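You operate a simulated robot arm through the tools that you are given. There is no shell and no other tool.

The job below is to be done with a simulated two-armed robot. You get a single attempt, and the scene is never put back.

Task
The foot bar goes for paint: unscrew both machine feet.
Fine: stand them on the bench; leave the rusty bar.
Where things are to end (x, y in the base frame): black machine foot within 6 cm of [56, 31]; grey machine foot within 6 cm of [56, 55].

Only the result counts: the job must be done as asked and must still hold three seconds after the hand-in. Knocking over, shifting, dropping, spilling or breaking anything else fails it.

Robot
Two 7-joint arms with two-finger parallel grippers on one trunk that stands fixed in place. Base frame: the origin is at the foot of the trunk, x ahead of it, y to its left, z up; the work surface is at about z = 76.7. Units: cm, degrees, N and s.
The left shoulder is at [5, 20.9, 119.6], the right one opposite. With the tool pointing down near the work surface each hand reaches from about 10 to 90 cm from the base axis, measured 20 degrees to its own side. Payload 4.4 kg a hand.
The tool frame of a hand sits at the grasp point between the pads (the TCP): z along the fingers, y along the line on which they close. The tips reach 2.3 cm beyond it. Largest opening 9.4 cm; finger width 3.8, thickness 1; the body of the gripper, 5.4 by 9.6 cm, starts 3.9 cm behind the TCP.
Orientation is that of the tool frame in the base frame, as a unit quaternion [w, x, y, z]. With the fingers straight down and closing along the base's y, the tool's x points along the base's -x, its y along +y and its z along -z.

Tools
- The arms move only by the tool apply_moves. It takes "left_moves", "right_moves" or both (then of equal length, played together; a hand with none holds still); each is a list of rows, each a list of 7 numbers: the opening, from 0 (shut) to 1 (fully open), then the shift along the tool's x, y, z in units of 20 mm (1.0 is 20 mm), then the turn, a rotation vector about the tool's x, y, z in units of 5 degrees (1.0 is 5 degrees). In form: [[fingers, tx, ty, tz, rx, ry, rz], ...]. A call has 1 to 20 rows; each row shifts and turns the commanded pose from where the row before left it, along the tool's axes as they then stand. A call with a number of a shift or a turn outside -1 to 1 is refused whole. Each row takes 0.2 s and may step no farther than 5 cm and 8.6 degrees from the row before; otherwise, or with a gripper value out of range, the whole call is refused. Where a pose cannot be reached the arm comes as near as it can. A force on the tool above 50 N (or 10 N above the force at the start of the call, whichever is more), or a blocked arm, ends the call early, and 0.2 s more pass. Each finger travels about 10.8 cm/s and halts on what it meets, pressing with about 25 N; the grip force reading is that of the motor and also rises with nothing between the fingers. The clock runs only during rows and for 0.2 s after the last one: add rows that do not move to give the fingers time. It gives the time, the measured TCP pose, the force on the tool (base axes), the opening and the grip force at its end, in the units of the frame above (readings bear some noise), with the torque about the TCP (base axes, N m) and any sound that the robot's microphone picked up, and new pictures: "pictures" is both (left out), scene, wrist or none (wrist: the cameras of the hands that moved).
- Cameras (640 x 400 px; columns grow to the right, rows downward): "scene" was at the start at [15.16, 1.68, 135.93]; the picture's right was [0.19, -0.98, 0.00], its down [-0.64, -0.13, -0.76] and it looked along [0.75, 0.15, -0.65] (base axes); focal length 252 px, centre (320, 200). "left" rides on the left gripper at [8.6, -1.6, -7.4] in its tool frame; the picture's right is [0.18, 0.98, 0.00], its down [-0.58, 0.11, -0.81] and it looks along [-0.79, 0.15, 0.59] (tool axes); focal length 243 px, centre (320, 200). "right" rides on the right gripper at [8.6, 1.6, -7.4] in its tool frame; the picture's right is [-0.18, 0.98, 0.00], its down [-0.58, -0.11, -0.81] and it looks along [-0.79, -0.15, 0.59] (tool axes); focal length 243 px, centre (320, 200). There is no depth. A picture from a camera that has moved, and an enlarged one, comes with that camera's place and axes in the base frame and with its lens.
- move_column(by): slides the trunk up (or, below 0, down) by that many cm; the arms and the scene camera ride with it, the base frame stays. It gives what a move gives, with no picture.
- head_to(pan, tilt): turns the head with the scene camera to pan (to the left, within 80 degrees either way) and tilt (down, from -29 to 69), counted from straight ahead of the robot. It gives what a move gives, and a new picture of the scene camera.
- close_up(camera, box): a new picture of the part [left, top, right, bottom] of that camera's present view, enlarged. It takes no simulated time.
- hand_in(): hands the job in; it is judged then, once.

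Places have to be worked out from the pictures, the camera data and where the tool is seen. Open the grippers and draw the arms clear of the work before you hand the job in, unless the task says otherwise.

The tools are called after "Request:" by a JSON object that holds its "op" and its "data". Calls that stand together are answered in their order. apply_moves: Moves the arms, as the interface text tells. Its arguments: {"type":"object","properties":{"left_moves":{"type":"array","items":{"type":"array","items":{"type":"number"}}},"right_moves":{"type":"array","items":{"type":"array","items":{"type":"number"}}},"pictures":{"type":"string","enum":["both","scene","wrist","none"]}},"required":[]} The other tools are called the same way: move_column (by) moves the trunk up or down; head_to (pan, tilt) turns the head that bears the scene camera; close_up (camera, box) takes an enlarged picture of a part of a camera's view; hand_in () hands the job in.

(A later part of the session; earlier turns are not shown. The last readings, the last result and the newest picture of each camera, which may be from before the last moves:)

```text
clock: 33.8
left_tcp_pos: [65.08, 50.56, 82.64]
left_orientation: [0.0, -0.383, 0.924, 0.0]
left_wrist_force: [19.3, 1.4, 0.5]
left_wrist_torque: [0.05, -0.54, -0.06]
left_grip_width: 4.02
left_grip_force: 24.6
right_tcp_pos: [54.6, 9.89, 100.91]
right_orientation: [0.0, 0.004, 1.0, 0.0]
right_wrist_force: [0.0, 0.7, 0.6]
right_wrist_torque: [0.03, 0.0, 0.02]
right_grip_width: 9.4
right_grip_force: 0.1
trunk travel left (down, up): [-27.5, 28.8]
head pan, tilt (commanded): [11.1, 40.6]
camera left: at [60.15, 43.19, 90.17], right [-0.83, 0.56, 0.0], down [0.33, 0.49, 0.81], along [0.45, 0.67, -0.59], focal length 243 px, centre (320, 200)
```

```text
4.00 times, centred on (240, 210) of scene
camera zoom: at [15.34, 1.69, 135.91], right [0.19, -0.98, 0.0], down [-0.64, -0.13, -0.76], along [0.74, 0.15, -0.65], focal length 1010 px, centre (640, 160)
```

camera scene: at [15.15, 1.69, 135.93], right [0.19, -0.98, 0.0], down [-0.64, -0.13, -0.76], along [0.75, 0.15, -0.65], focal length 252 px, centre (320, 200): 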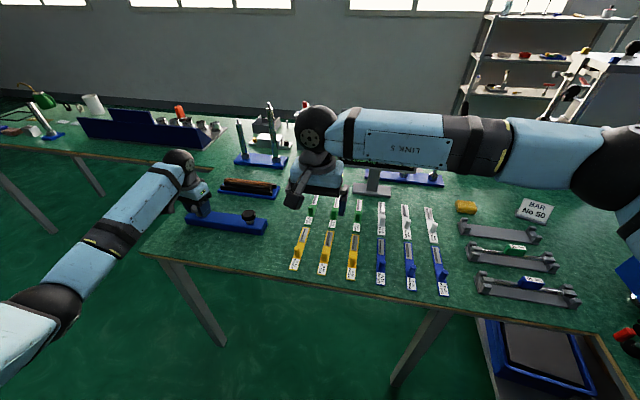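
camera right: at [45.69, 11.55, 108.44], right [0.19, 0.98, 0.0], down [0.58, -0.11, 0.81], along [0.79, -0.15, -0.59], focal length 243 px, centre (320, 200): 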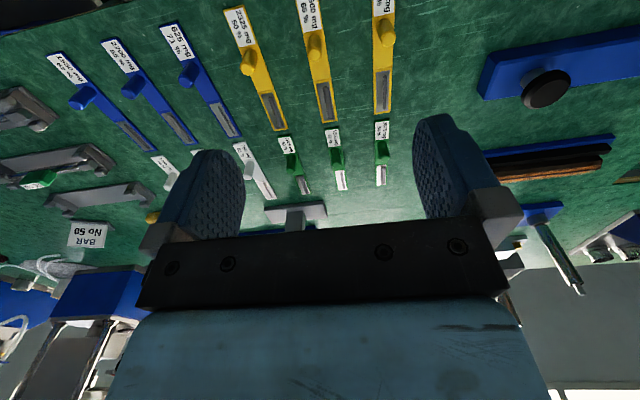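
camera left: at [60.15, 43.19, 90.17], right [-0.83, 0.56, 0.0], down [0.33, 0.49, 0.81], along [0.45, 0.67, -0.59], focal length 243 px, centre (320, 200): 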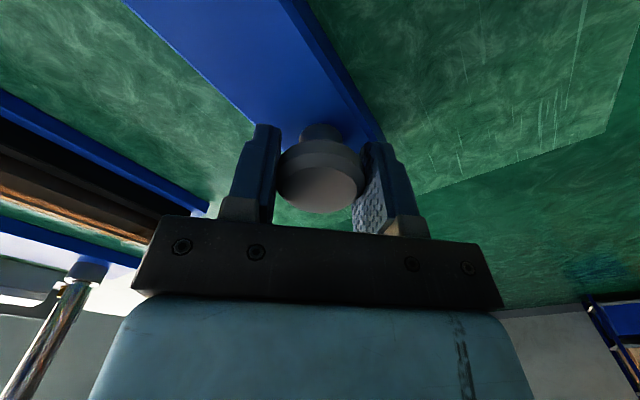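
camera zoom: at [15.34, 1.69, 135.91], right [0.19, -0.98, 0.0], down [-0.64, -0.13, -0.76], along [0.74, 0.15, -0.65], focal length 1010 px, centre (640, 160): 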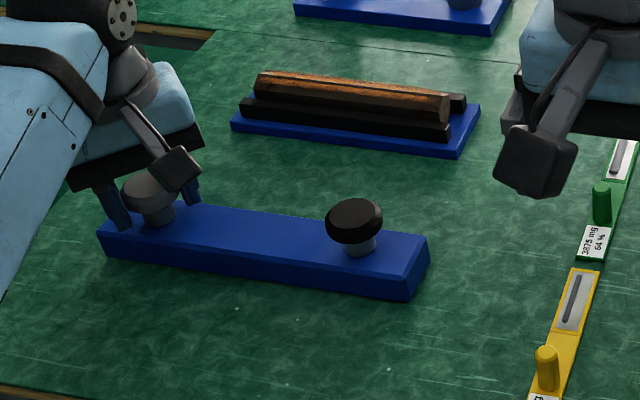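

The bar stays put, but a 19 N sideways force along +x built up. The foot axis is probably a few mm further in +x than my tool axis. I open, raise, and measure the disc centre precisely before regripping.

Request:
{"op": "apply_moves", "data": {"left_moves": [[0.6, 0, 0, 0, 0, 0, 0], [1, 0, 0, 0, 0, 0, 0], [1, 0, 0, 0, 0, 0, 0], [1, 0, 0, -0.75, 0, 0, 0], [1, 0, 0, -0.75, 0, 0, 0], [1, 0, 0, -0.75, 0, 0, 0], [1, 0, 0, -0.75, 0, 0, 0], [1, 0, 0, 0, 0, 0, 0]], "pictures": "none"}}

Request:
{"op": "close_up", "data": {"camera": "left", "box": [240, 60, 400, 160]}}

Request:
{"op": "close_up", "data": {"camera": "scene", "box": [160, 160, 320, 260]}}

```text
clock: 35.6
left_tcp_pos: [65.16, 50.6, 88.62]
left_orientation: [0.0, -0.382, 0.924, 0.0]
left_wrist_force: [-0.9, 0.4, 0.8]
left_wrist_torque: [-0.02, 0.02, -0.01]
left_grip_width: 9.42
left_grip_force: 0.0
right_tcp_pos: [54.31, 9.79, 100.96]
right_orientation: [0.001, 0.003, 1.0, 0.0]
right_wrist_force: [0.4, -0.6, -0.4]
right_wrist_torque: [-0.01, 0.01, -0.06]
right_grip_width: 9.41
right_grip_force: 0.1
trunk travel left (down, up): [-27.5, 28.8]
head pan, tilt (commanded): [11.1, 40.6]
```

```text
4.00 times, centred on (320, 110) of left
camera zoom: at [60.27, 43.23, 96.06], right [-0.83, 0.56, 0.0], down [0.33, 0.49, 0.81], along [0.46, 0.67, -0.59], focal length 970 px, centre (320, 560)
```

zoom: 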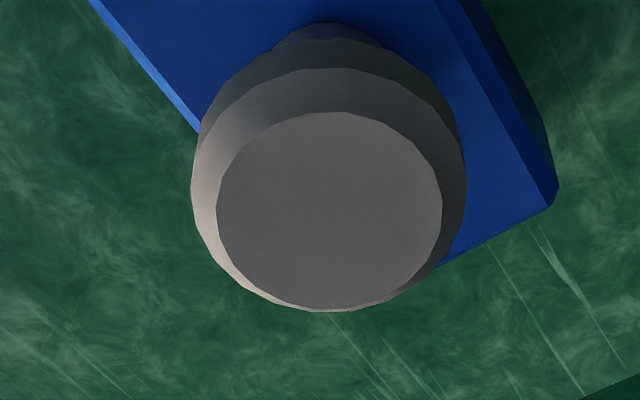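

```text
4.00 times, centred on (240, 210) of scene
camera zoom: at [15.17, 1.69, 135.93], right [0.19, -0.98, 0.0], down [-0.64, -0.13, -0.76], along [0.75, 0.15, -0.65], focal length 1010 px, centre (640, 160)
```

zoom: 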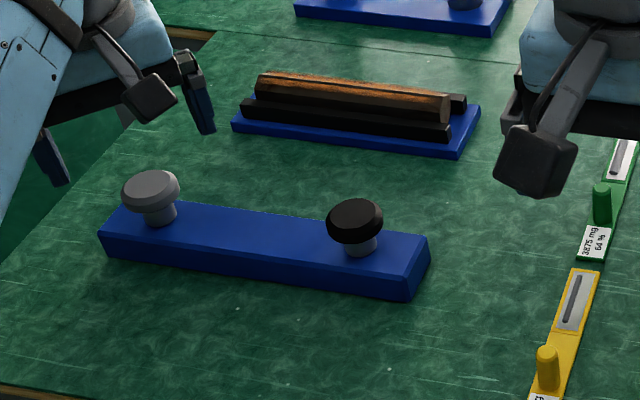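

The measured disc centre is about 0.15–0.2 cm further in +y than the tool axis, which fits the force direction. I shift by that, go down again, regrip, and turn 50° more while watching the force.

Request:
{"op": "apply_moves", "data": {"left_moves": [[1, -0.064, 0.064, 0.5, 0, 0, 0], [1, 0, 0, 0.8, 0, 0, 0], [1, 0, 0, 0.8, 0, 0, 0], [1, 0, 0, 0.9, 0, 0, 0], [0.7, 0, 0, 0, 0, 0, 0], [0.5, 0, 0, 0, 0, 0, 0], [0.4, 0, 0, 0, 0, 0, 0], [0.2, 0, 0, 0, 0, 0, 0], [0, 0, 0, 0, 0, 0, 0]], "pictures": "none"}}

Request:
{"op": "apply_moves", "data": {"left_moves": [[0, 0, 0, 0, 0, 0, -1], [0, 0, 0, 0, 0, 0, -1], [0, 0, 0, 0, 0, 0, -1], [0, 0, 0, 0, 0, 0, -1], [0, 0, 0, 0, 0, 0, -1], [0, 0, 0, 0, 0, 0, -1], [0, 0, 0, 0, 0, 0, -1], [0, 0, 0, 0, 0, 0, -1], [0, 0, 0, 0, 0, 0, -1], [0, 0, 0, 0, 0, 0, -1]], "pictures": "none"}}

Request:
{"op": "close_up", "data": {"camera": "scene", "box": [160, 160, 320, 260]}}

```text
clock: 37.6
left_tcp_pos: [65.02, 50.63, 82.58]
left_orientation: [0.0, -0.383, 0.924, 0.0]
left_wrist_force: [1.2, -1.1, 0.1]
left_wrist_torque: [-0.03, -0.02, 0.02]
left_grip_width: 4.12
left_grip_force: 25.0
right_tcp_pos: [54.4, 10.02, 101.0]
right_orientation: [0.001, 0.004, 1.0, 0.0]
right_wrist_force: [0.0, 0.6, -0.2]
right_wrist_torque: [0.01, 0.0, 0.03]
right_grip_width: 9.39
right_grip_force: 0.0
trunk travel left (down, up): [-27.5, 28.8]
head pan, tilt (commanded): [11.1, 40.6]
```

```text
clock: 39.8
left_tcp_pos: [64.94, 50.66, 82.63]
left_orientation: [0.0, 0.738, -0.675, 0.0]
left_wrist_force: [-8.4, 3.2, -1.1]
left_wrist_torque: [0.05, 0.26, -0.05]
left_grip_width: 4.09
left_grip_force: 24.6
right_tcp_pos: [54.38, 9.83, 100.96]
right_orientation: [0.001, 0.004, 1.0, 0.0]
right_wrist_force: [0.5, -0.3, -0.3]
right_wrist_torque: [-0.01, 0.0, 0.01]
right_grip_width: 9.41
right_grip_force: 0.0
trunk travel left (down, up): [-27.5, 28.8]
head pan, tilt (commanded): [11.1, 40.6]
```

```text
4.00 times, centred on (240, 210) of scene
camera zoom: at [15.1, 1.72, 135.94], right [0.19, -0.98, 0.0], down [-0.64, -0.13, -0.76], along [0.75, 0.15, -0.65], focal length 1010 px, centre (640, 160)
```

zoom: 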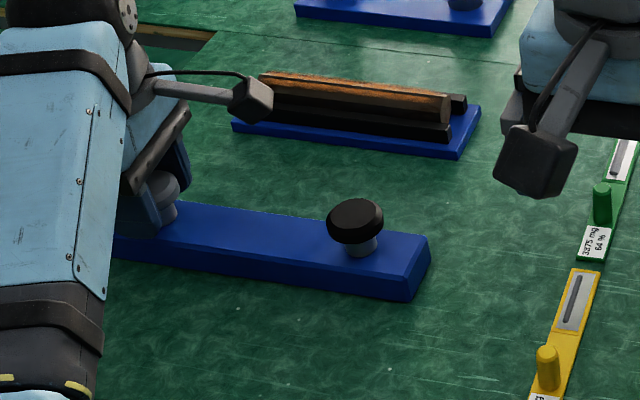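

The side force is much smaller now (about 9 N), and the bar is still in place. I continue the stroke to find its end.

Request:
{"op": "apply_moves", "data": {"left_moves": [[0, 0, 0, 0, 0, 0, -1], [0, 0, 0, 0, 0, 0, -1], [0, 0, 0, 0, 0, 0, -1], [0, 0, 0, 0, 0, 0, -1], [0, 0, 0, 0, 0, 0, -1], [0, 0, 0, 0, 0, 0, -1], [0, 0, 0, 0, 0, 0, -1], [0, 0, 0, 0, 0, 0, -1], [0, 0, 0, 0, 0, 0, -1], [0, 0, 0, 0, 0, 0, -1], [0, 0, 0, 0, 0, 0, -1], [0, 0, 0, 0, 0, 0, -1], [0, 0, 0, 0, 0, 0, -1], [0, 0, 0, 0, 0, 0, -1]], "pictures": "both"}}

```text
clock: 42.8
left_tcp_pos: [65.06, 50.86, 82.78]
left_orientation: [0.0, 0.992, -0.13, 0.002]
left_wrist_force: [0.4, -0.4, -0.1]
left_wrist_torque: [0.01, -0.03, -0.01]
left_grip_width: 4.14
left_grip_force: 24.9
right_tcp_pos: [54.33, 9.92, 101.0]
right_orientation: [0.002, 0.004, 1.0, 0.0]
right_wrist_force: [-0.4, 0.4, -1.0]
right_wrist_torque: [-0.02, 0.0, 0.0]
right_grip_width: 9.41
right_grip_force: 0.0
trunk travel left (down, up): [-27.5, 28.8]
head pan, tilt (commanded): [11.1, 40.6]
camera scene: at [15.19, 1.7, 135.93], right [0.19, -0.98, 0.0], down [-0.64, -0.13, -0.76], along [0.75, 0.15, -0.65], focal length 252 px, centre (320, 200)
camera left: at [73.92, 50.09, 90.19], right [-0.07, -1.0, 0.0], down [-0.59, 0.04, 0.8], along [-0.8, 0.06, -0.59], focal length 243 px, centre (320, 200)
```

scene: 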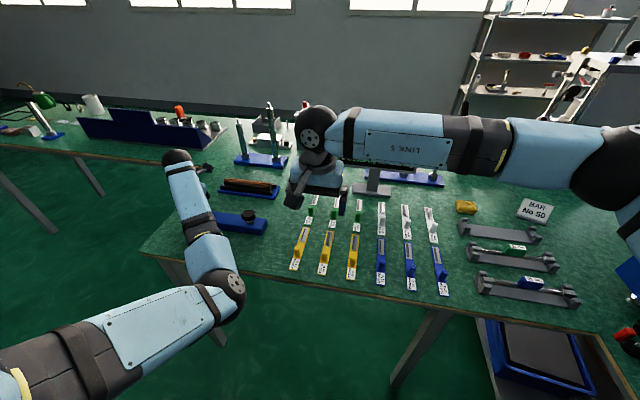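
left: 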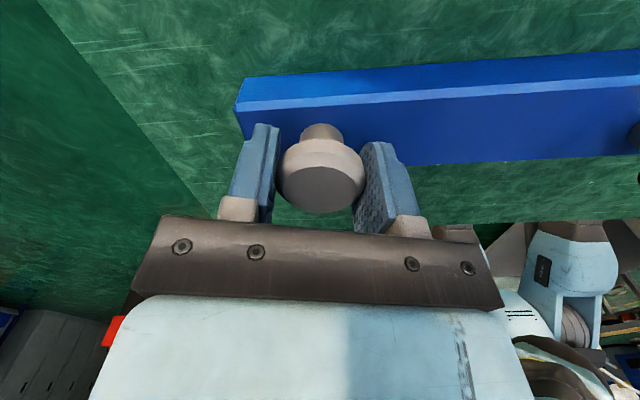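

The hand reached -165°, and the side force has dropped to zero. I test for release by lifting 2 mm and reading the vertical force.

Request:
{"op": "apply_moves", "data": {"left_moves": [[0, 0, 0, -0.05, 0, 0, 0], [0, 0, 0, -0.05, 0, 0, 0]], "pictures": "wrist"}}

Request:
{"op": "close_up", "data": {"camera": "scene", "box": [160, 160, 320, 260]}}

Request:
{"op": "close_up", "data": {"camera": "left", "box": [230, 80, 430, 220]}}

```text
clock: 43.4
left_tcp_pos: [65.03, 50.67, 82.87]
left_orientation: [-0.001, 0.991, -0.13, 0.0]
left_wrist_force: [-0.4, -0.6, -1.8]
left_wrist_torque: [-0.01, 0.02, 0.0]
left_grip_width: 4.09
left_grip_force: 25.1
right_tcp_pos: [54.5, 9.92, 101.04]
right_orientation: [0.002, 0.004, 1.0, 0.0]
right_wrist_force: [-0.3, -0.2, 0.0]
right_wrist_torque: [0.02, -0.03, 0.0]
right_grip_width: 9.38
right_grip_force: 0.0
trunk travel left (down, up): [-27.5, 28.8]
head pan, tilt (commanded): [11.1, 40.6]
camera left: at [73.88, 49.98, 90.36], right [-0.08, -1.0, 0.0], down [-0.59, 0.04, 0.81], along [-0.8, 0.06, -0.59], focal length 243 px, centre (320, 200)
```

left: 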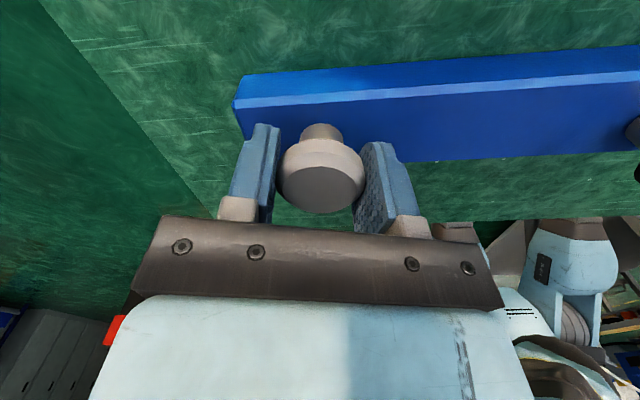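

```text
4.00 times, centred on (240, 210) of scene
camera zoom: at [15.16, 1.68, 135.93], right [0.19, -0.98, 0.0], down [-0.64, -0.13, -0.76], along [0.75, 0.15, -0.65], focal length 1010 px, centre (640, 160)
```

zoom: 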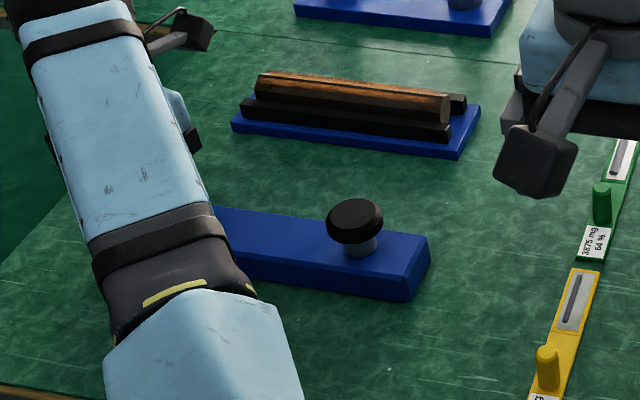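

```text
2.86 times, centred on (330, 150) of left
camera zoom: at [73.88, 49.98, 90.36], right [-0.08, -1.0, 0.0], down [-0.59, 0.04, 0.81], along [-0.8, 0.06, -0.59], focal length 693 px, centre (291, 343)
```

zoom: 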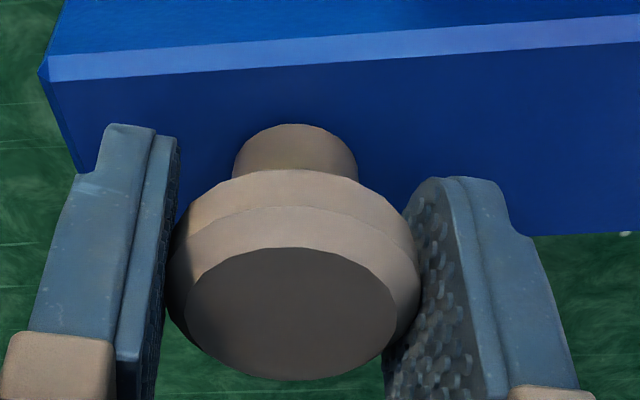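

Only about 2 N of downward force showed up, so the foot appears to be free of its thread. I lift further in small steps to confirm.

Request:
{"op": "apply_moves", "data": {"left_moves": [[0, 0, 0, -0.1, 0, 0, 0], [0, 0, 0, -0.1, 0, 0, 0], [0, 0, 0, -0.1, 0, 0, 0], [0, 0, 0, -0.1, 0, 0, 0]], "pictures": "wrist"}}

Request:
{"op": "close_up", "data": {"camera": "left", "box": [230, 80, 430, 220]}}

```text
clock: 44.4
left_tcp_pos: [65.14, 50.75, 83.77]
left_orientation: [0.001, 0.991, -0.13, 0.001]
left_wrist_force: [0.3, 0.8, -0.3]
left_wrist_torque: [0.01, 0.01, 0.02]
left_grip_width: 4.1
left_grip_force: 25.4
right_tcp_pos: [54.34, 9.76, 100.98]
right_orientation: [0.001, 0.003, 1.0, 0.0]
right_wrist_force: [0.3, 0.4, -0.3]
right_wrist_torque: [0.02, -0.01, 0.04]
right_grip_width: 9.41
right_grip_force: 0.0
trunk travel left (down, up): [-27.5, 28.8]
head pan, tilt (commanded): [11.1, 40.6]
camera left: at [73.94, 49.99, 91.12], right [-0.08, -1.0, 0.0], down [-0.59, 0.04, 0.81], along [-0.8, 0.06, -0.59], focal length 243 px, centre (320, 200)
```

left: 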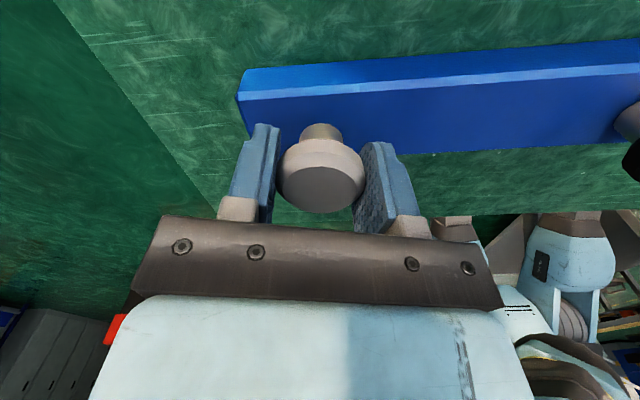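

```text
2.86 times, centred on (330, 150) of left
camera zoom: at [73.94, 49.99, 91.12], right [-0.08, -1.0, 0.0], down [-0.59, 0.04, 0.81], along [-0.8, 0.06, -0.59], focal length 693 px, centre (291, 343)
```

zoom: 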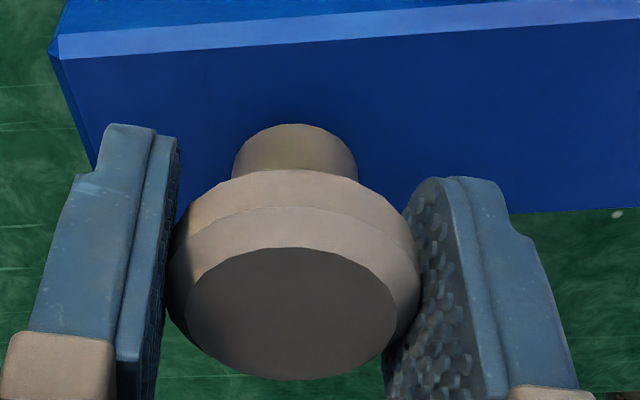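

The grey foot lifts freely with no force on the bar. I raise it well clear, turn the hand back while lifting, and look at the foot's underside from the scene camera.

Request:
{"op": "apply_moves", "data": {"left_moves": [[0, 0, 0, -0.4, 0, 0, 0], [0, 0, 0, -0.4, 0, 0, 0], [0, 0, 0, -0.4, 0, 0, 0], [0, 0, 0, -0.4, 0, 0, 0], [0, 0, 0, -0.4, 0, 0, 1], [0, 0, 0, -0.4, 0, 0, 1], [0, 0, 0, -0.4, 0, 0, 1], [0, 0, 0, -0.4, 0, 0, 1], [0, 0, 0, -0.4, 0, 0, 1], [0, 0, 0, -0.4, 0, 0, 1], [0, 0, 0, -0.2, 0, 0, 1], [0, 0, 0, -0.2, 0, 0, 1], [0, 0, 0, -0.2, 0, 0, 1], [0, 0, 0, 0, 0, 0, 1], [0, 0, 0, 0, 0, 0, 1], [0, 0, 0, 0, 0, 0, 1], [0, 0, 0, 0, 0, 0, 1], [0, 0, 0, 0, 0, 0, 1], [0, 0, 0, 0, 0, 0, 1], [0, 0, 0, 0, 0, 0, 1]], "pictures": "both"}}

Request:
{"op": "close_up", "data": {"camera": "scene", "box": [140, 130, 300, 240]}}

```text
clock: 48.6
left_tcp_pos: [64.91, 50.52, 92.84]
left_orientation: [0.001, -0.676, 0.737, 0.001]
left_wrist_force: [0.8, 0.4, -0.9]
left_wrist_torque: [0.04, 0.01, -0.02]
left_grip_width: 4.11
left_grip_force: 24.9
right_tcp_pos: [54.33, 9.94, 101.05]
right_orientation: [0.001, 0.004, 1.0, 0.0]
right_wrist_force: [-0.3, -0.4, -0.4]
right_wrist_torque: [-0.04, 0.02, -0.01]
right_grip_width: 9.41
right_grip_force: 0.1
trunk travel left (down, up): [-27.5, 28.8]
head pan, tilt (commanded): [11.1, 40.6]
camera scene: at [15.17, 1.69, 135.93], right [0.19, -0.98, 0.0], down [-0.64, -0.13, -0.76], along [0.75, 0.15, -0.65], focal length 252 px, centre (320, 200)
camera left: at [65.9, 41.72, 100.35], right [-1.0, -0.1, 0.0], down [-0.06, 0.59, 0.81], along [-0.08, 0.8, -0.59], focal length 243 px, centre (320, 200)
```

scene: 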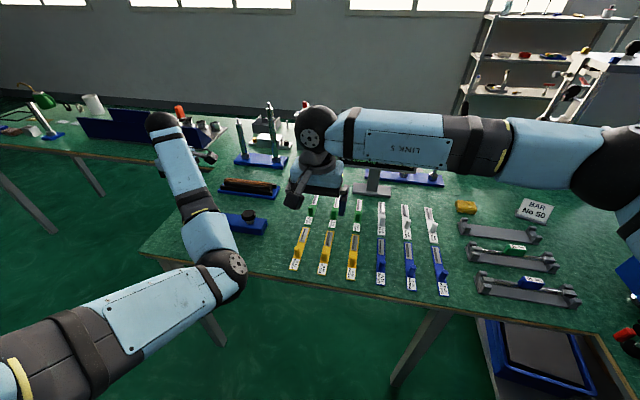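
left: 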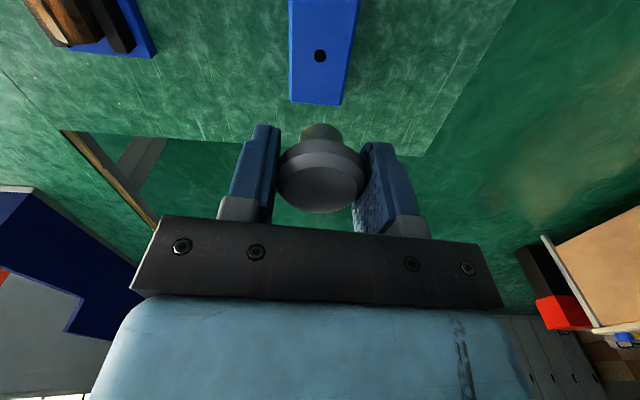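

```text
3.64 times, centred on (220, 185) of scene
camera zoom: at [15.17, 1.69, 135.93], right [0.19, -0.98, 0.0], down [-0.64, -0.13, -0.76], along [0.75, 0.15, -0.65], focal length 918 px, centre (684, 254)
```

zoom: 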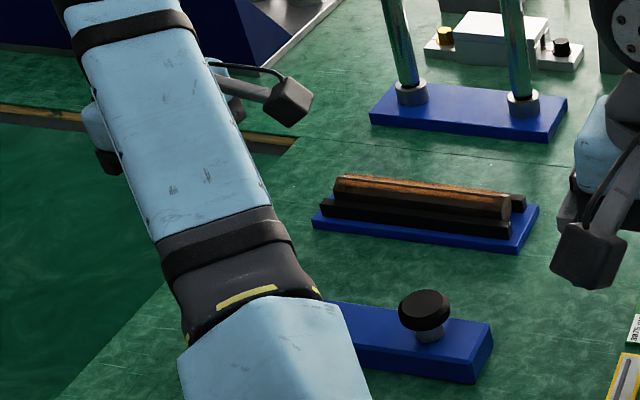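

The foot is out: the empty hole in the bar is visible, and it is small, so the foot has a thin stud. I rotate the hand further back to restore the elbow posture and see the foot in the scene view.

Request:
{"op": "apply_moves", "data": {"left_moves": [[0, 0, 0, -0.2, 0, 0, 1], [0, 0, 0, -0.2, 0, 0, 1], [0, 0, 0, -0.2, 0, 0, 1], [0, 0, 0, -0.2, 0, 0, 1], [0, 0, 0, -0.2, 0, 0, 1], [0, 0, 0, 0, 0, 0, 1], [0, 0, 0, 0, 0, 0, 1], [0, 0, 0, 0, 0, 0, 1], [0, 0, 0, 0, 0, 0, 1], [0, 0, 0, 0, 0, 0, 1], [0, 0, 0, 0, 0, 0, 1], [0, 0, 0, 0, 0, 0, 1], [0, 0, 0, 0, 0, 0, 1], [0, 0, 0, 0, 0, 0, 1], [0, 0, 0, 0, 0, 0, 1]], "pictures": "both"}}

Request:
{"op": "close_up", "data": {"camera": "scene", "box": [140, 130, 300, 240]}}

Request:
{"op": "close_up", "data": {"camera": "right", "box": [440, 0, 640, 125]}}

```text
clock: 51.8
left_tcp_pos: [65.01, 50.69, 94.91]
left_orientation: [0.0, -0.086, 0.996, 0.0]
left_wrist_force: [0.0, 0.3, -0.7]
left_wrist_torque: [0.02, -0.02, 0.0]
left_grip_width: 4.08
left_grip_force: 25.5
right_tcp_pos: [54.43, 9.89, 100.93]
right_orientation: [0.002, 0.004, 1.0, 0.0]
right_wrist_force: [0.3, 0.4, -0.5]
right_wrist_torque: [0.02, -0.03, -0.02]
right_grip_width: 9.41
right_grip_force: 0.0
trunk travel left (down, up): [-27.5, 28.8]
head pan, tilt (commanded): [11.1, 40.6]
camera scene: at [15.17, 1.69, 135.93], right [0.19, -0.98, 0.0], down [-0.64, -0.13, -0.76], along [0.75, 0.15, -0.65], focal length 252 px, centre (320, 200)
camera left: at [56.87, 47.52, 102.33], right [-0.35, 0.94, 0.0], down [0.55, 0.21, 0.81], along [0.76, 0.28, -0.59], focal length 243 px, centre (320, 200)
```

scene: 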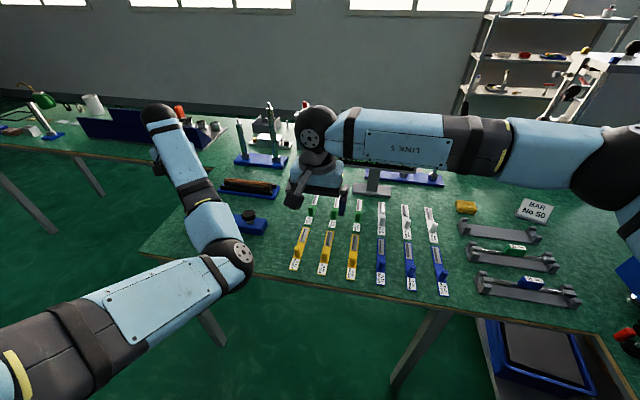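
left: 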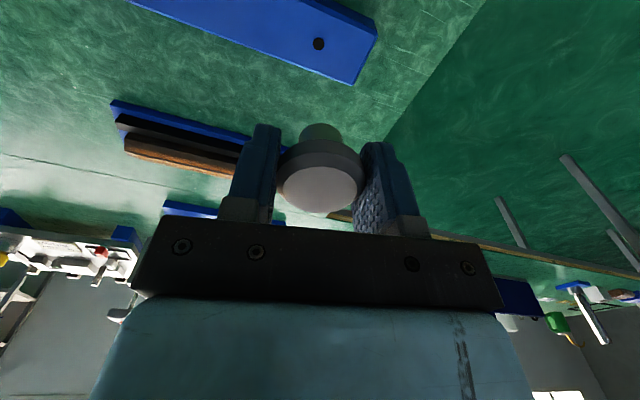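

```text
3.64 times, centred on (220, 185) of scene
camera zoom: at [15.17, 1.69, 135.93], right [0.19, -0.98, 0.0], down [-0.64, -0.13, -0.76], along [0.75, 0.15, -0.65], focal length 918 px, centre (684, 254)
```

zoom: 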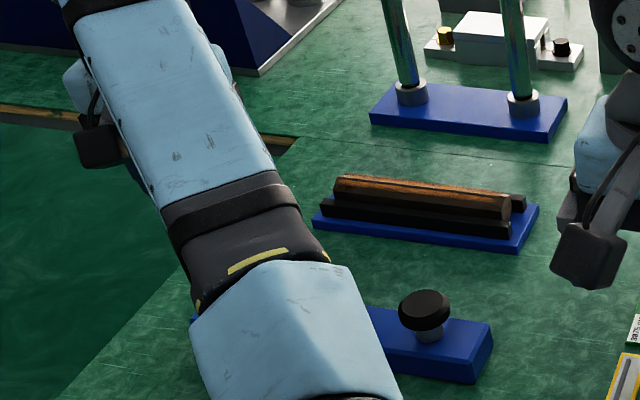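

```text
3.20 times, centred on (540, 62) of right
camera zoom: at [45.72, 11.59, 108.41], right [0.19, 0.98, 0.0], down [0.58, -0.11, 0.81], along [0.79, -0.15, -0.59], focal length 776 px, centre (-384, 640)
```

zoom: 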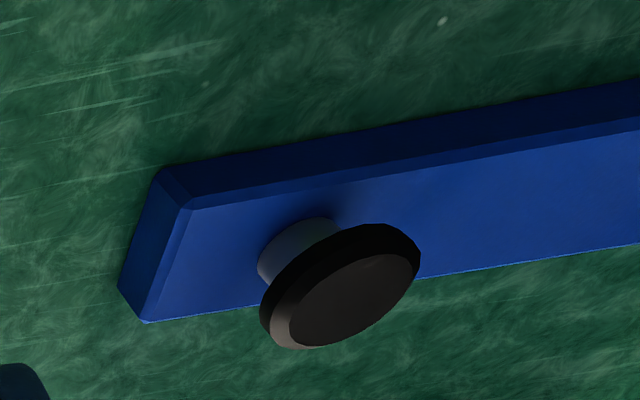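

The foot is held firmly, but the left forearm hides it. I raise it to near eye height to see its underside in the scene camera.

Request:
{"op": "apply_moves", "data": {"left_moves": [[0, 0.3, 0, -0.9, 0, 0, 0.4], [0, 0.3, 0, -0.9, 0, 0, 0.4], [0, 0.3, 0, -0.9, 0, 0, 0.4], [0, 0.3, 0, -0.9, 0, 0, 0.4], [0, 0.3, 0, -0.9, 0, 0, 0.4], [0, 0.3, 0, -0.9, 0, 0, 0], [0, 0.3, 0, -0.9, 0, 0, 0], [0, 0.3, 0, -0.9, 0, 0, 0], [0, 0.3, 0, -0.9, 0, 0, 0], [0, 0.3, 0, -0.9, 0, 0, 0], [0, 0.3, 0, -0.9, 0, 0, 0], [0, 0.3, 0, -0.9, 0, 0, 0]], "pictures": "none"}}

Request:
{"op": "head_to", "data": {"pan": 40, "tilt": 20}}

```text
clock: 53.4
left_tcp_pos: [60.63, 50.76, 106.57]
left_orientation: [-0.004, -0.003, 1.0, 0.0]
left_wrist_force: [-0.8, 0.3, -0.7]
left_wrist_torque: [-0.02, 0.01, 0.02]
left_grip_width: 4.06
left_grip_force: 25.0
right_tcp_pos: [54.61, 9.75, 101.78]
right_orientation: [0.002, 0.004, 1.0, 0.004]
right_wrist_force: [0.5, -2.2, 2.5]
right_wrist_torque: [0.22, 0.29, 0.17]
right_grip_width: 9.4
right_grip_force: 0.0
trunk travel left (down, up): [-27.5, 28.8]
head pan, tilt (commanded): [11.1, 40.6]
stopped in row 7 (right hand): the force on the tool passed its limit at 73 N (the readings are from after the stop); the commanded pose is now the measured one
```

```text
clock: 54.3
left_tcp_pos: [60.88, 50.69, 106.51]
left_orientation: [-0.002, -0.003, 1.0, 0.0]
left_wrist_force: [0.8, 0.0, -0.7]
left_wrist_torque: [0.02, 0.02, 0.03]
left_grip_width: 4.05
left_grip_force: 25.1
right_tcp_pos: [54.6, 9.84, 101.78]
right_orientation: [0.002, 0.003, 1.0, 0.004]
right_wrist_force: [1.4, -6.6, 7.1]
right_wrist_torque: [0.66, 0.78, 0.56]
right_grip_width: 9.4
right_grip_force: 0.1
trunk travel left (down, up): [-27.5, 28.8]
head pan, tilt (commanded): [40.0, 20.0]
camera scene: at [14.01, 6.04, 139.15], right [0.64, -0.77, 0.0], down [-0.26, -0.22, -0.94], along [0.72, 0.6, -0.34], focal length 252 px, centre (320, 200)
```

scene: 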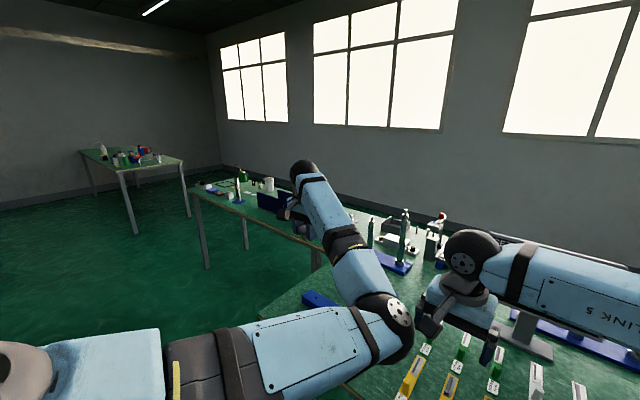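

The left elbow, in its inward posture, touched the right hand. I move the right hand away to -y at once.

Request:
{"op": "apply_moves", "data": {"right_moves": [[1, 0, -0.5, -0.2, 0, 0, 0], [1, 0, -0.8, -0.2, 0, 0, 0], [1, 0, -0.9, -0.2, 0, 0, 0], [1, 0, -0.9, 0, 0, 0, 0], [1, 0, -0.9, 0, 0, 0, 0], [1, 0, -0.9, 0, 0, 0, 0], [1, 0, -0.9, 0, 0, 0, 0], [1, 0, -0.9, 0, 0, 0, 0], [1, 0, -0.9, 0, 0, 0, 0], [1, 0, -0.9, 0, 0, 0, 0]], "pictures": "scene"}}

```text
clock: 56.5
left_tcp_pos: [60.6, 50.82, 106.64]
left_orientation: [-0.003, -0.003, 1.0, 0.001]
left_wrist_force: [0.4, 0.1, 0.4]
left_wrist_torque: [0.02, 0.02, -0.01]
left_grip_width: 4.08
left_grip_force: 25.3
right_tcp_pos: [54.55, -7.31, 102.84]
right_orientation: [0.003, 0.003, 1.0, 0.006]
right_wrist_force: [0.0, 0.1, -0.1]
right_wrist_torque: [0.0, 0.0, -0.02]
right_grip_width: 9.4
right_grip_force: 0.0
trunk travel left (down, up): [-27.5, 28.8]
head pan, tilt (commanded): [40.0, 20.0]
camera scene: at [13.99, 6.0, 139.16], right [0.64, -0.77, 0.0], down [-0.26, -0.22, -0.94], along [0.72, 0.6, -0.34], focal length 252 px, centre (320, 200)
```

scene: 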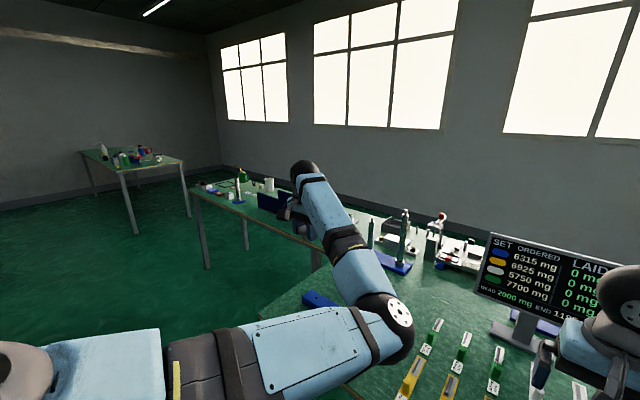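

The right hand is clear. The left elbow now sits inward and low, and I want it back outside. I rotate the left hand the other way at this height to drive the elbow back, watching for contact.

Request:
{"op": "apply_moves", "data": {"left_moves": [[0, 0, 0, 0, 0, 0, 1], [0, 0, 0, 0, 0, 0, 1], [0, 0, 0, 0, 0, 0, 1], [0, 0, 0, 0, 0, 0, 1], [0, 0, 0, 0, 0, 0, 1], [0, 0, 0, 0, 0, 0, 1], [0, 0, 0, 0, 0, 0, 1], [0, 0, 0, 0, 0, 0, 1], [0, 0, 0, 0, 0, 0, 1], [0, 0, 0, 0, 0, 0, 1], [0, 0, 0, 0, 0, 0, 1], [0, 0, 0, 0, 0, 0, 1]], "pictures": "scene"}}

```text
clock: 59.1
left_tcp_pos: [60.76, 50.81, 106.48]
left_orientation: [-0.003, 0.499, 0.867, -0.001]
left_wrist_force: [0.4, -0.4, -1.1]
left_wrist_torque: [0.0, 0.01, -0.03]
left_grip_width: 4.07
left_grip_force: 24.8
right_tcp_pos: [54.51, -7.21, 102.79]
right_orientation: [0.003, 0.003, 1.0, 0.004]
right_wrist_force: [-0.2, -0.9, 0.2]
right_wrist_torque: [0.0, -0.04, 0.02]
right_grip_width: 9.4
right_grip_force: 0.0
trunk travel left (down, up): [-27.5, 28.8]
head pan, tilt (commanded): [40.0, 20.0]
camera scene: at [14.0, 6.04, 139.16], right [0.64, -0.77, 0.0], down [-0.26, -0.22, -0.94], along [0.72, 0.6, -0.34], focal length 252 px, centre (320, 200)
```

scene: 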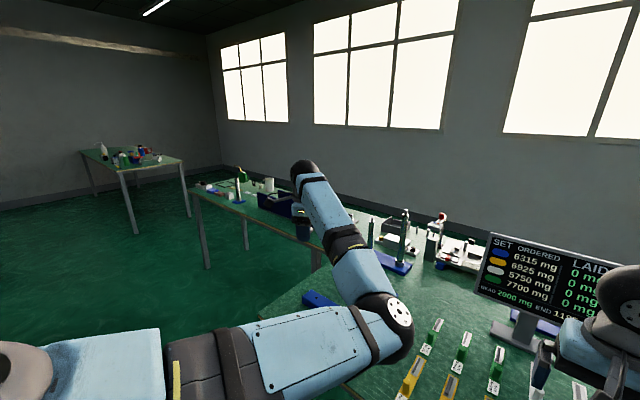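

The elbow did not move, but the hand and foot are now partly visible. I zoom in there.

Request:
{"op": "close_up", "data": {"camera": "scene", "box": [250, 170, 370, 260]}}

```text
4.44 times, centred on (310, 215) of scene
camera zoom: at [14.0, 6.04, 139.16], right [0.64, -0.77, 0.0], down [-0.26, -0.22, -0.94], along [0.72, 0.6, -0.34], focal length 1122 px, centre (364, 133)
```

zoom: 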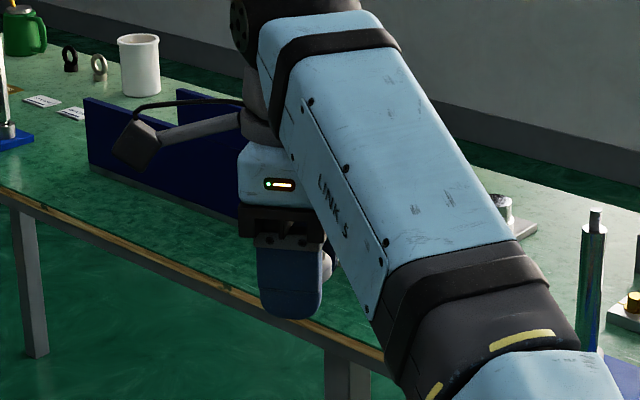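

A finger hides the foot. I turn the hand so its closing axis lies across the line of sight.

Request:
{"op": "apply_moves", "data": {"left_moves": [[0, 0, 0, 0, 0, 0, -1], [0, 0, 0, 0, 0, 0, -1], [0, 0, 0, 0, 0, 0, -1], [0, 0, 0, 0, 0, 0, -1], [0, 0, 0, 0, 0, 0, -1], [0, 0, 0, 0, 0, 0, -1], [0, 0, 0, 0, 0, 0, -1], [0, 0, 0, 0, 0, 0, -1], [0, 0, 0, 0, 0, 0, -1], [0, 0, 0, 0, 0, 0, -1], [0, 0, 0, 0, 0, 0, -1], [0, 0, 0, 0, 0, 0, -1], [0, 0, 0, 0, 0, 0, -1], [0, 0, 0, 0, 0, 0, -1], [0, 0, 0, 0, 0, 0, -1], [0, 0, 0, 0, 0, 0, -1], [0, 0, 0, 0, 0, 0, -1], [0, 0, 0, 0, 0, 0, -1], [0, 0, 0, 0, 0, 0, -1], [0, 0, 0, 0, 0, 0, -1]], "pictures": "none"}}

Request:
{"op": "close_up", "data": {"camera": "scene", "box": [250, 170, 370, 260]}}

```text
clock: 63.3
left_tcp_pos: [60.83, 50.73, 106.56]
left_orientation: [-0.002, -0.345, 0.939, 0.002]
left_wrist_force: [0.0, 0.1, -1.0]
left_wrist_torque: [0.01, 0.0, -0.02]
left_grip_width: 4.07
left_grip_force: 25.0
right_tcp_pos: [54.53, -7.12, 102.82]
right_orientation: [0.002, 0.004, 1.0, 0.005]
right_wrist_force: [0.3, 0.2, -1.2]
right_wrist_torque: [0.0, 0.02, -0.03]
right_grip_width: 9.37
right_grip_force: 0.0
trunk travel left (down, up): [-27.5, 28.8]
head pan, tilt (commanded): [40.0, 20.0]
```

```text
4.44 times, centred on (310, 215) of scene
camera zoom: at [14.0, 6.04, 139.16], right [0.64, -0.77, 0.0], down [-0.26, -0.22, -0.94], along [0.72, 0.6, -0.34], focal length 1122 px, centre (364, 133)
```

zoom: 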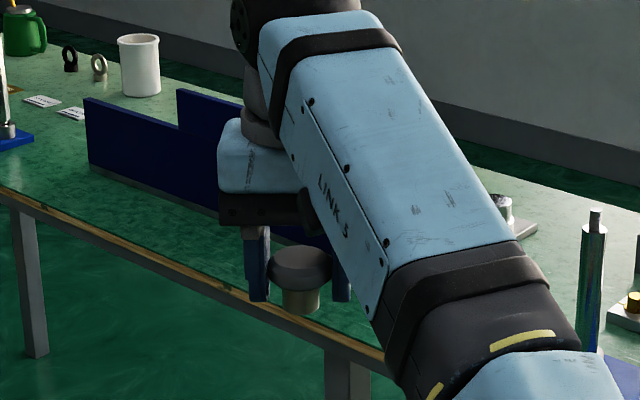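

The foot shows as a disc with a thick neck, with no long stud visible. I zoom closer.

Request:
{"op": "close_up", "data": {"camera": "scene", "box": [292, 210, 324, 234]}}

```text
16.00 times, centred on (308, 222) of scene
camera zoom: at [14.0, 6.04, 139.16], right [0.64, -0.77, 0.0], down [-0.26, -0.22, -0.94], along [0.72, 0.6, -0.34], focal length 4039 px, centre (512, -152)
```

zoom: 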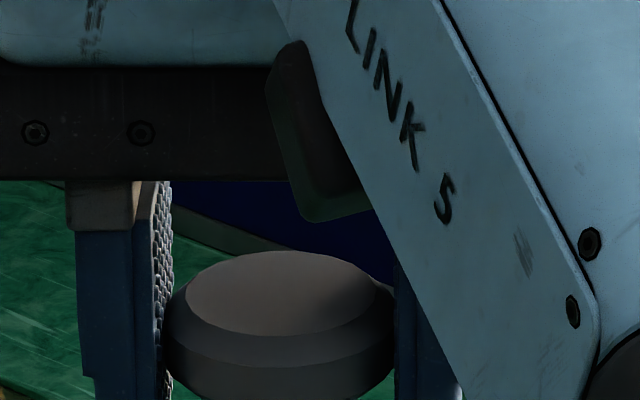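

Request:
{"op": "close_up", "data": {"camera": "scene", "box": [292, 216, 324, 236]}}

Request:
{"op": "close_up", "data": {"camera": "scene", "box": [288, 214, 328, 239]}}

```text
16.00 times, centred on (308, 226) of scene
camera zoom: at [14.0, 6.04, 139.16], right [0.64, -0.77, 0.0], down [-0.26, -0.22, -0.94], along [0.72, 0.6, -0.34], focal length 4039 px, centre (512, -216)
```

zoom: 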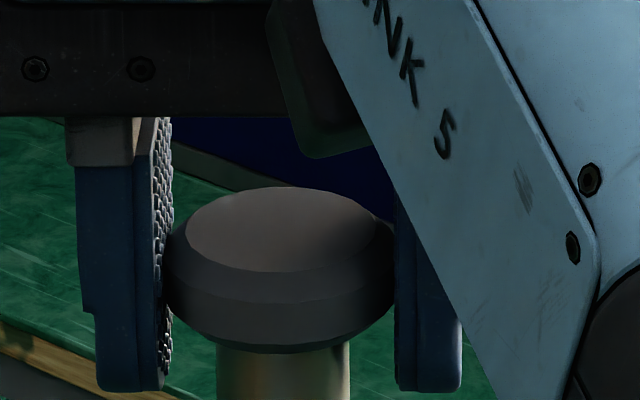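

```text
16.00 times, centred on (308, 226) of scene
camera zoom: at [14.0, 6.04, 139.16], right [0.64, -0.77, 0.0], down [-0.26, -0.22, -0.94], along [0.72, 0.6, -0.34], focal length 4039 px, centre (512, -224)
```

zoom: 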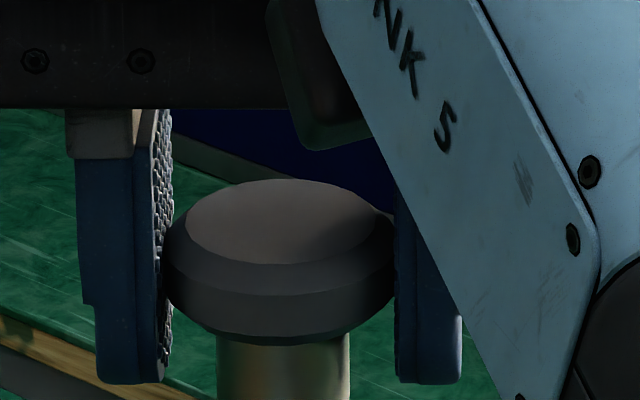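

Request:
{"op": "close_up", "data": {"camera": "scene", "box": [288, 224, 328, 249]}}

```text
16.00 times, centred on (308, 236) of scene
camera zoom: at [14.0, 6.04, 139.16], right [0.64, -0.77, 0.0], down [-0.26, -0.22, -0.94], along [0.72, 0.6, -0.34], focal length 4039 px, centre (512, -384)
```

zoom: 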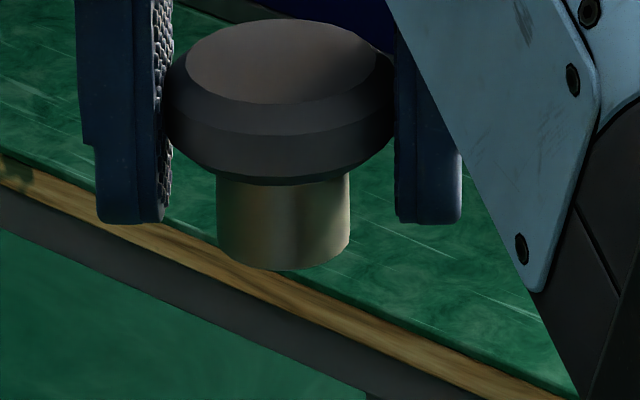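

The foot is a mushroom with a flat-ended neck about 2.4 cm across and no protruding stud, so it can stand firmly as it is held. Its neck end should be about 2.7 cm below the TCP. I move it over [56.5, 54.5] and lower it to z ≈ 84.

Request:
{"op": "apply_moves", "data": {"left_moves": [[0, 0.085, 0.567, 0, 0, 0, 0], [0, 0.085, 0.567, 0, 0, 0, 0], [0, 0.085, 0.567, 0, 0, 0, 0], [0, 0.085, 0.567, 0, 0, 0, 0], [0, 0.085, 0.567, 0, 0, 0, 0], [0, 0, 0, 0.94, 0, 0, 0], [0, 0, 0, 0.94, 0, 0, 0], [0, 0, 0, 0.94, 0, 0, 0], [0, 0, 0, 0.94, 0, 0, 0], [0, 0, 0, 0.94, 0, 0, 0], [0, 0, 0, 0.94, 0, 0, 0], [0, 0, 0, 0.94, 0, 0, 0], [0, 0, 0, 0.94, 0, 0, 0], [0, 0, 0, 0.94, 0, 0, 0]], "pictures": "wrist"}}

Request:
{"op": "head_to", "data": {"pan": 35, "tilt": 45}}

```text
clock: 66.3
left_tcp_pos: [56.5, 54.53, 89.58]
left_orientation: [-0.003, -0.344, 0.939, 0.002]
left_wrist_force: [-0.2, 0.0, -0.5]
left_wrist_torque: [0.0, -0.01, -0.03]
left_grip_width: 4.06
left_grip_force: 24.2
right_tcp_pos: [54.53, -7.2, 102.85]
right_orientation: [0.003, 0.003, 1.0, 0.005]
right_wrist_force: [0.0, 0.2, -0.1]
right_wrist_torque: [0.01, -0.01, 0.0]
right_grip_width: 9.4
right_grip_force: 0.1
trunk travel left (down, up): [-27.5, 28.8]
head pan, tilt (commanded): [40.0, 20.0]
camera left: at [50.98, 47.63, 97.0], right [-0.78, 0.63, 0.01], down [0.38, 0.46, 0.8], along [0.5, 0.63, -0.59], focal length 243 px, centre (320, 200)
```

left: 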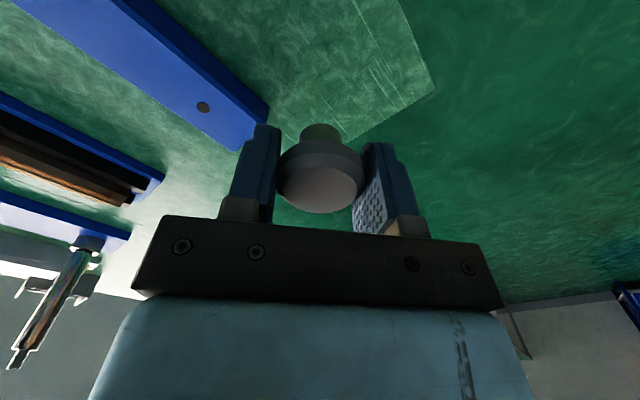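

```text
clock: 67.2
left_tcp_pos: [56.44, 54.36, 89.58]
left_orientation: [-0.002, -0.344, 0.939, 0.001]
left_wrist_force: [-0.1, 0.0, -0.9]
left_wrist_torque: [-0.01, 0.05, -0.03]
left_grip_width: 4.08
left_grip_force: 25.2
right_tcp_pos: [54.64, -7.24, 102.77]
right_orientation: [0.003, 0.003, 1.0, 0.004]
right_wrist_force: [-0.3, -0.8, 0.7]
right_wrist_torque: [0.0, 0.03, 0.01]
right_grip_width: 9.4
right_grip_force: 0.1
trunk travel left (down, up): [-27.5, 28.8]
head pan, tilt (commanded): [35.0, 45.0]
camera scene: at [13.53, 4.73, 135.3], right [0.57, -0.82, 0.0], down [-0.58, -0.41, -0.71], along [0.58, 0.41, -0.71], focal length 252 px, centre (320, 200)
```

scene: 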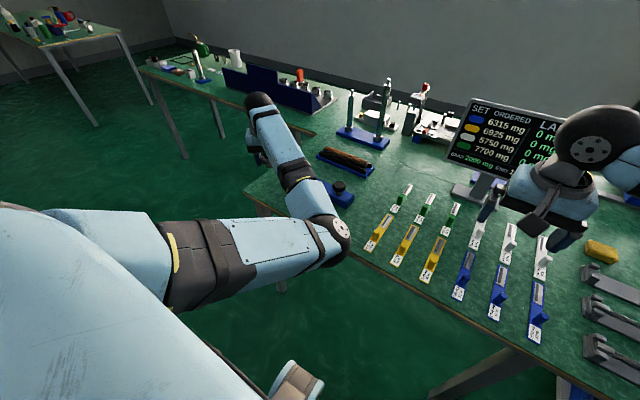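

The elbow stays in front of the bench at about z 98, clear of everything. I lower the foot to just above the bench.

Request:
{"op": "apply_moves", "data": {"left_moves": [[0, 0, 0, 0.7, 0, 0, 0], [0, 0, 0, 0.7, 0, 0, 0], [0, 0, 0, 0.7, 0, 0, 0], [0, 0, 0, 0.7, 0, 0, 0], [0, 0, 0, 0.7, 0, 0, 0], [0, 0, 0, 0.6, 0, 0, 0], [0, 0, 0, 0.3, 0, 0, 0], [0, 0, 0, 0, 0, 0, 0]], "pictures": "both"}}

```text
clock: 69.0
left_tcp_pos: [56.19, 54.33, 80.94]
left_orientation: [-0.002, -0.343, 0.939, 0.002]
left_wrist_force: [-0.7, 0.6, 0.1]
left_wrist_torque: [0.03, -0.01, -0.01]
left_grip_width: 4.08
left_grip_force: 25.2
right_tcp_pos: [54.51, -7.18, 102.82]
right_orientation: [0.003, 0.004, 1.0, 0.005]
right_wrist_force: [0.3, -1.0, -0.2]
right_wrist_torque: [0.01, -0.03, -0.02]
right_grip_width: 9.39
right_grip_force: 0.1
trunk travel left (down, up): [-27.5, 28.8]
head pan, tilt (commanded): [35.0, 45.0]
camera scene: at [13.53, 4.72, 135.29], right [0.57, -0.82, 0.0], down [-0.58, -0.41, -0.71], along [0.58, 0.41, -0.71], focal length 252 px, centre (320, 200)
camera left: at [50.77, 47.58, 88.32], right [-0.78, 0.63, 0.01], down [0.38, 0.46, 0.81], along [0.51, 0.63, -0.59], focal length 243 px, centre (320, 200)
```

scene: 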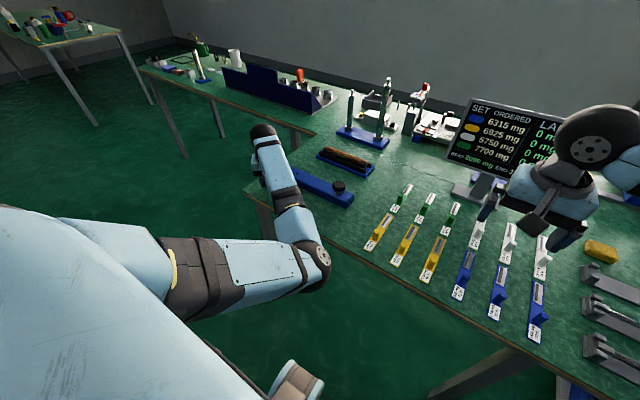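
left: 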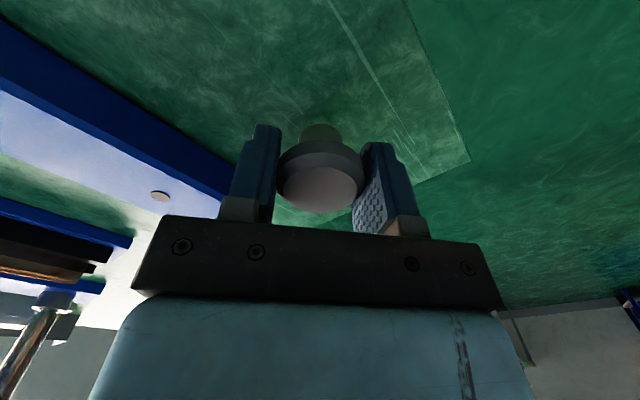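

Now at z ≈ 80.9. I lower in 1 mm steps and watch for the touch on the bench.

Request:
{"op": "apply_moves", "data": {"left_moves": [[0, 0, 0, 0.08, 0, 0, 0], [0, 0, 0, 0.08, 0, 0, 0], [0, 0, 0, 0.08, 0, 0, 0], [0, 0, 0, 0.08, 0, 0, 0], [0, 0, 0, 0.08, 0, 0, 0], [0, 0, 0, 0.08, 0, 0, 0]], "pictures": "none"}}

Request:
{"op": "apply_moves", "data": {"left_moves": [[0, 0, 0, 0.05, 0, 0, 0], [0, 0, 0, 0.05, 0, 0, 0], [0, 0, 0, 0, 0, 0, 0]], "pictures": "none"}}

```text
clock: 70.4
left_tcp_pos: [56.34, 54.55, 80.0]
left_orientation: [-0.003, -0.345, 0.939, 0.002]
left_wrist_force: [-0.2, 0.7, -1.2]
left_wrist_torque: [0.03, -0.01, -0.01]
left_grip_width: 4.07
left_grip_force: 25.5
right_tcp_pos: [54.56, -7.22, 102.92]
right_orientation: [0.003, 0.004, 1.0, 0.005]
right_wrist_force: [-0.4, 0.7, -0.6]
right_wrist_torque: [0.0, -0.02, -0.01]
right_grip_width: 9.38
right_grip_force: 0.0
trunk travel left (down, up): [-27.5, 28.8]
head pan, tilt (commanded): [35.0, 45.0]
```

```text
clock: 71.2
left_tcp_pos: [56.26, 54.69, 79.72]
left_orientation: [-0.003, -0.343, 0.939, 0.001]
left_wrist_force: [-0.2, 0.3, -0.8]
left_wrist_torque: [-0.01, 0.0, -0.03]
left_grip_width: 4.05
left_grip_force: 24.6
right_tcp_pos: [54.58, -7.11, 102.89]
right_orientation: [0.002, 0.004, 1.0, 0.004]
right_wrist_force: [-0.6, 0.1, 0.0]
right_wrist_torque: [0.01, 0.0, -0.01]
right_grip_width: 9.41
right_grip_force: 0.0
trunk travel left (down, up): [-27.5, 28.8]
head pan, tilt (commanded): [35.0, 45.0]
```

No contact yet at z ≈ 79.75, so I continue in small steps.

Request:
{"op": "apply_moves", "data": {"left_moves": [[0, 0, 0, 0.05, 0, 0, 0], [0, 0, 0, 0.05, 0, 0, 0], [0, 0, 0, 0, 0, 0, 0]], "pictures": "none"}}

Request:
{"op": "apply_moves", "data": {"left_moves": [[0, 0, 0, 0.05, 0, 0, 0], [0, 0, 0, 0.0, 0, 0, 0]], "pictures": "none"}}

Request:
{"op": "close_up", "data": {"camera": "left", "box": [230, 80, 430, 220]}}

```text
clock: 72.0
left_tcp_pos: [56.2, 54.52, 79.67]
left_orientation: [-0.001, -0.345, 0.939, 0.002]
left_wrist_force: [-0.2, 0.9, 10.5]
left_wrist_torque: [-0.05, 0.01, -0.01]
left_grip_width: 4.06
left_grip_force: 24.8
right_tcp_pos: [54.44, -7.23, 102.87]
right_orientation: [0.003, 0.004, 1.0, 0.004]
right_wrist_force: [0.1, 0.2, 0.0]
right_wrist_torque: [0.0, -0.01, 0.04]
right_grip_width: 9.44
right_grip_force: 0.1
trunk travel left (down, up): [-27.5, 28.8]
head pan, tilt (commanded): [35.0, 45.0]
```

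```text
clock: 72.6
left_tcp_pos: [56.22, 54.59, 79.64]
left_orientation: [0.001, -0.344, 0.939, 0.002]
left_wrist_force: [2.4, 2.9, 20.7]
left_wrist_torque: [-0.12, -0.07, -0.04]
left_grip_width: 4.07
left_grip_force: 25.3
right_tcp_pos: [54.32, -7.26, 102.86]
right_orientation: [0.003, 0.003, 1.0, 0.005]
right_wrist_force: [0.6, 0.3, 0.3]
right_wrist_torque: [-0.02, 0.0, -0.01]
right_grip_width: 9.38
right_grip_force: 0.1
trunk travel left (down, up): [-27.5, 28.8]
head pan, tilt (commanded): [35.0, 45.0]
```

```text
2.86 times, centred on (330, 150) of left
camera zoom: at [50.73, 47.61, 87.07], right [-0.78, 0.63, 0.0], down [0.38, 0.46, 0.81], along [0.51, 0.63, -0.59], focal length 693 px, centre (291, 343)
```

zoom: 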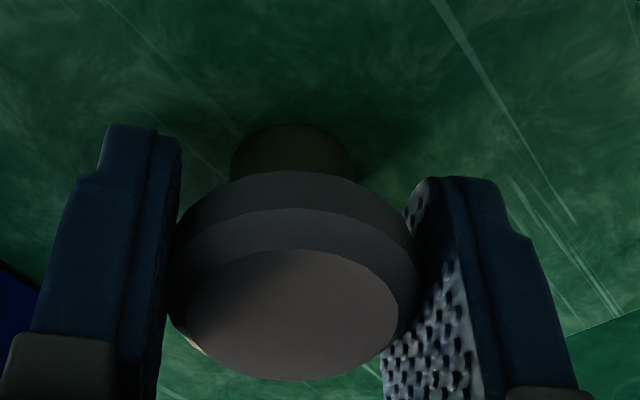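

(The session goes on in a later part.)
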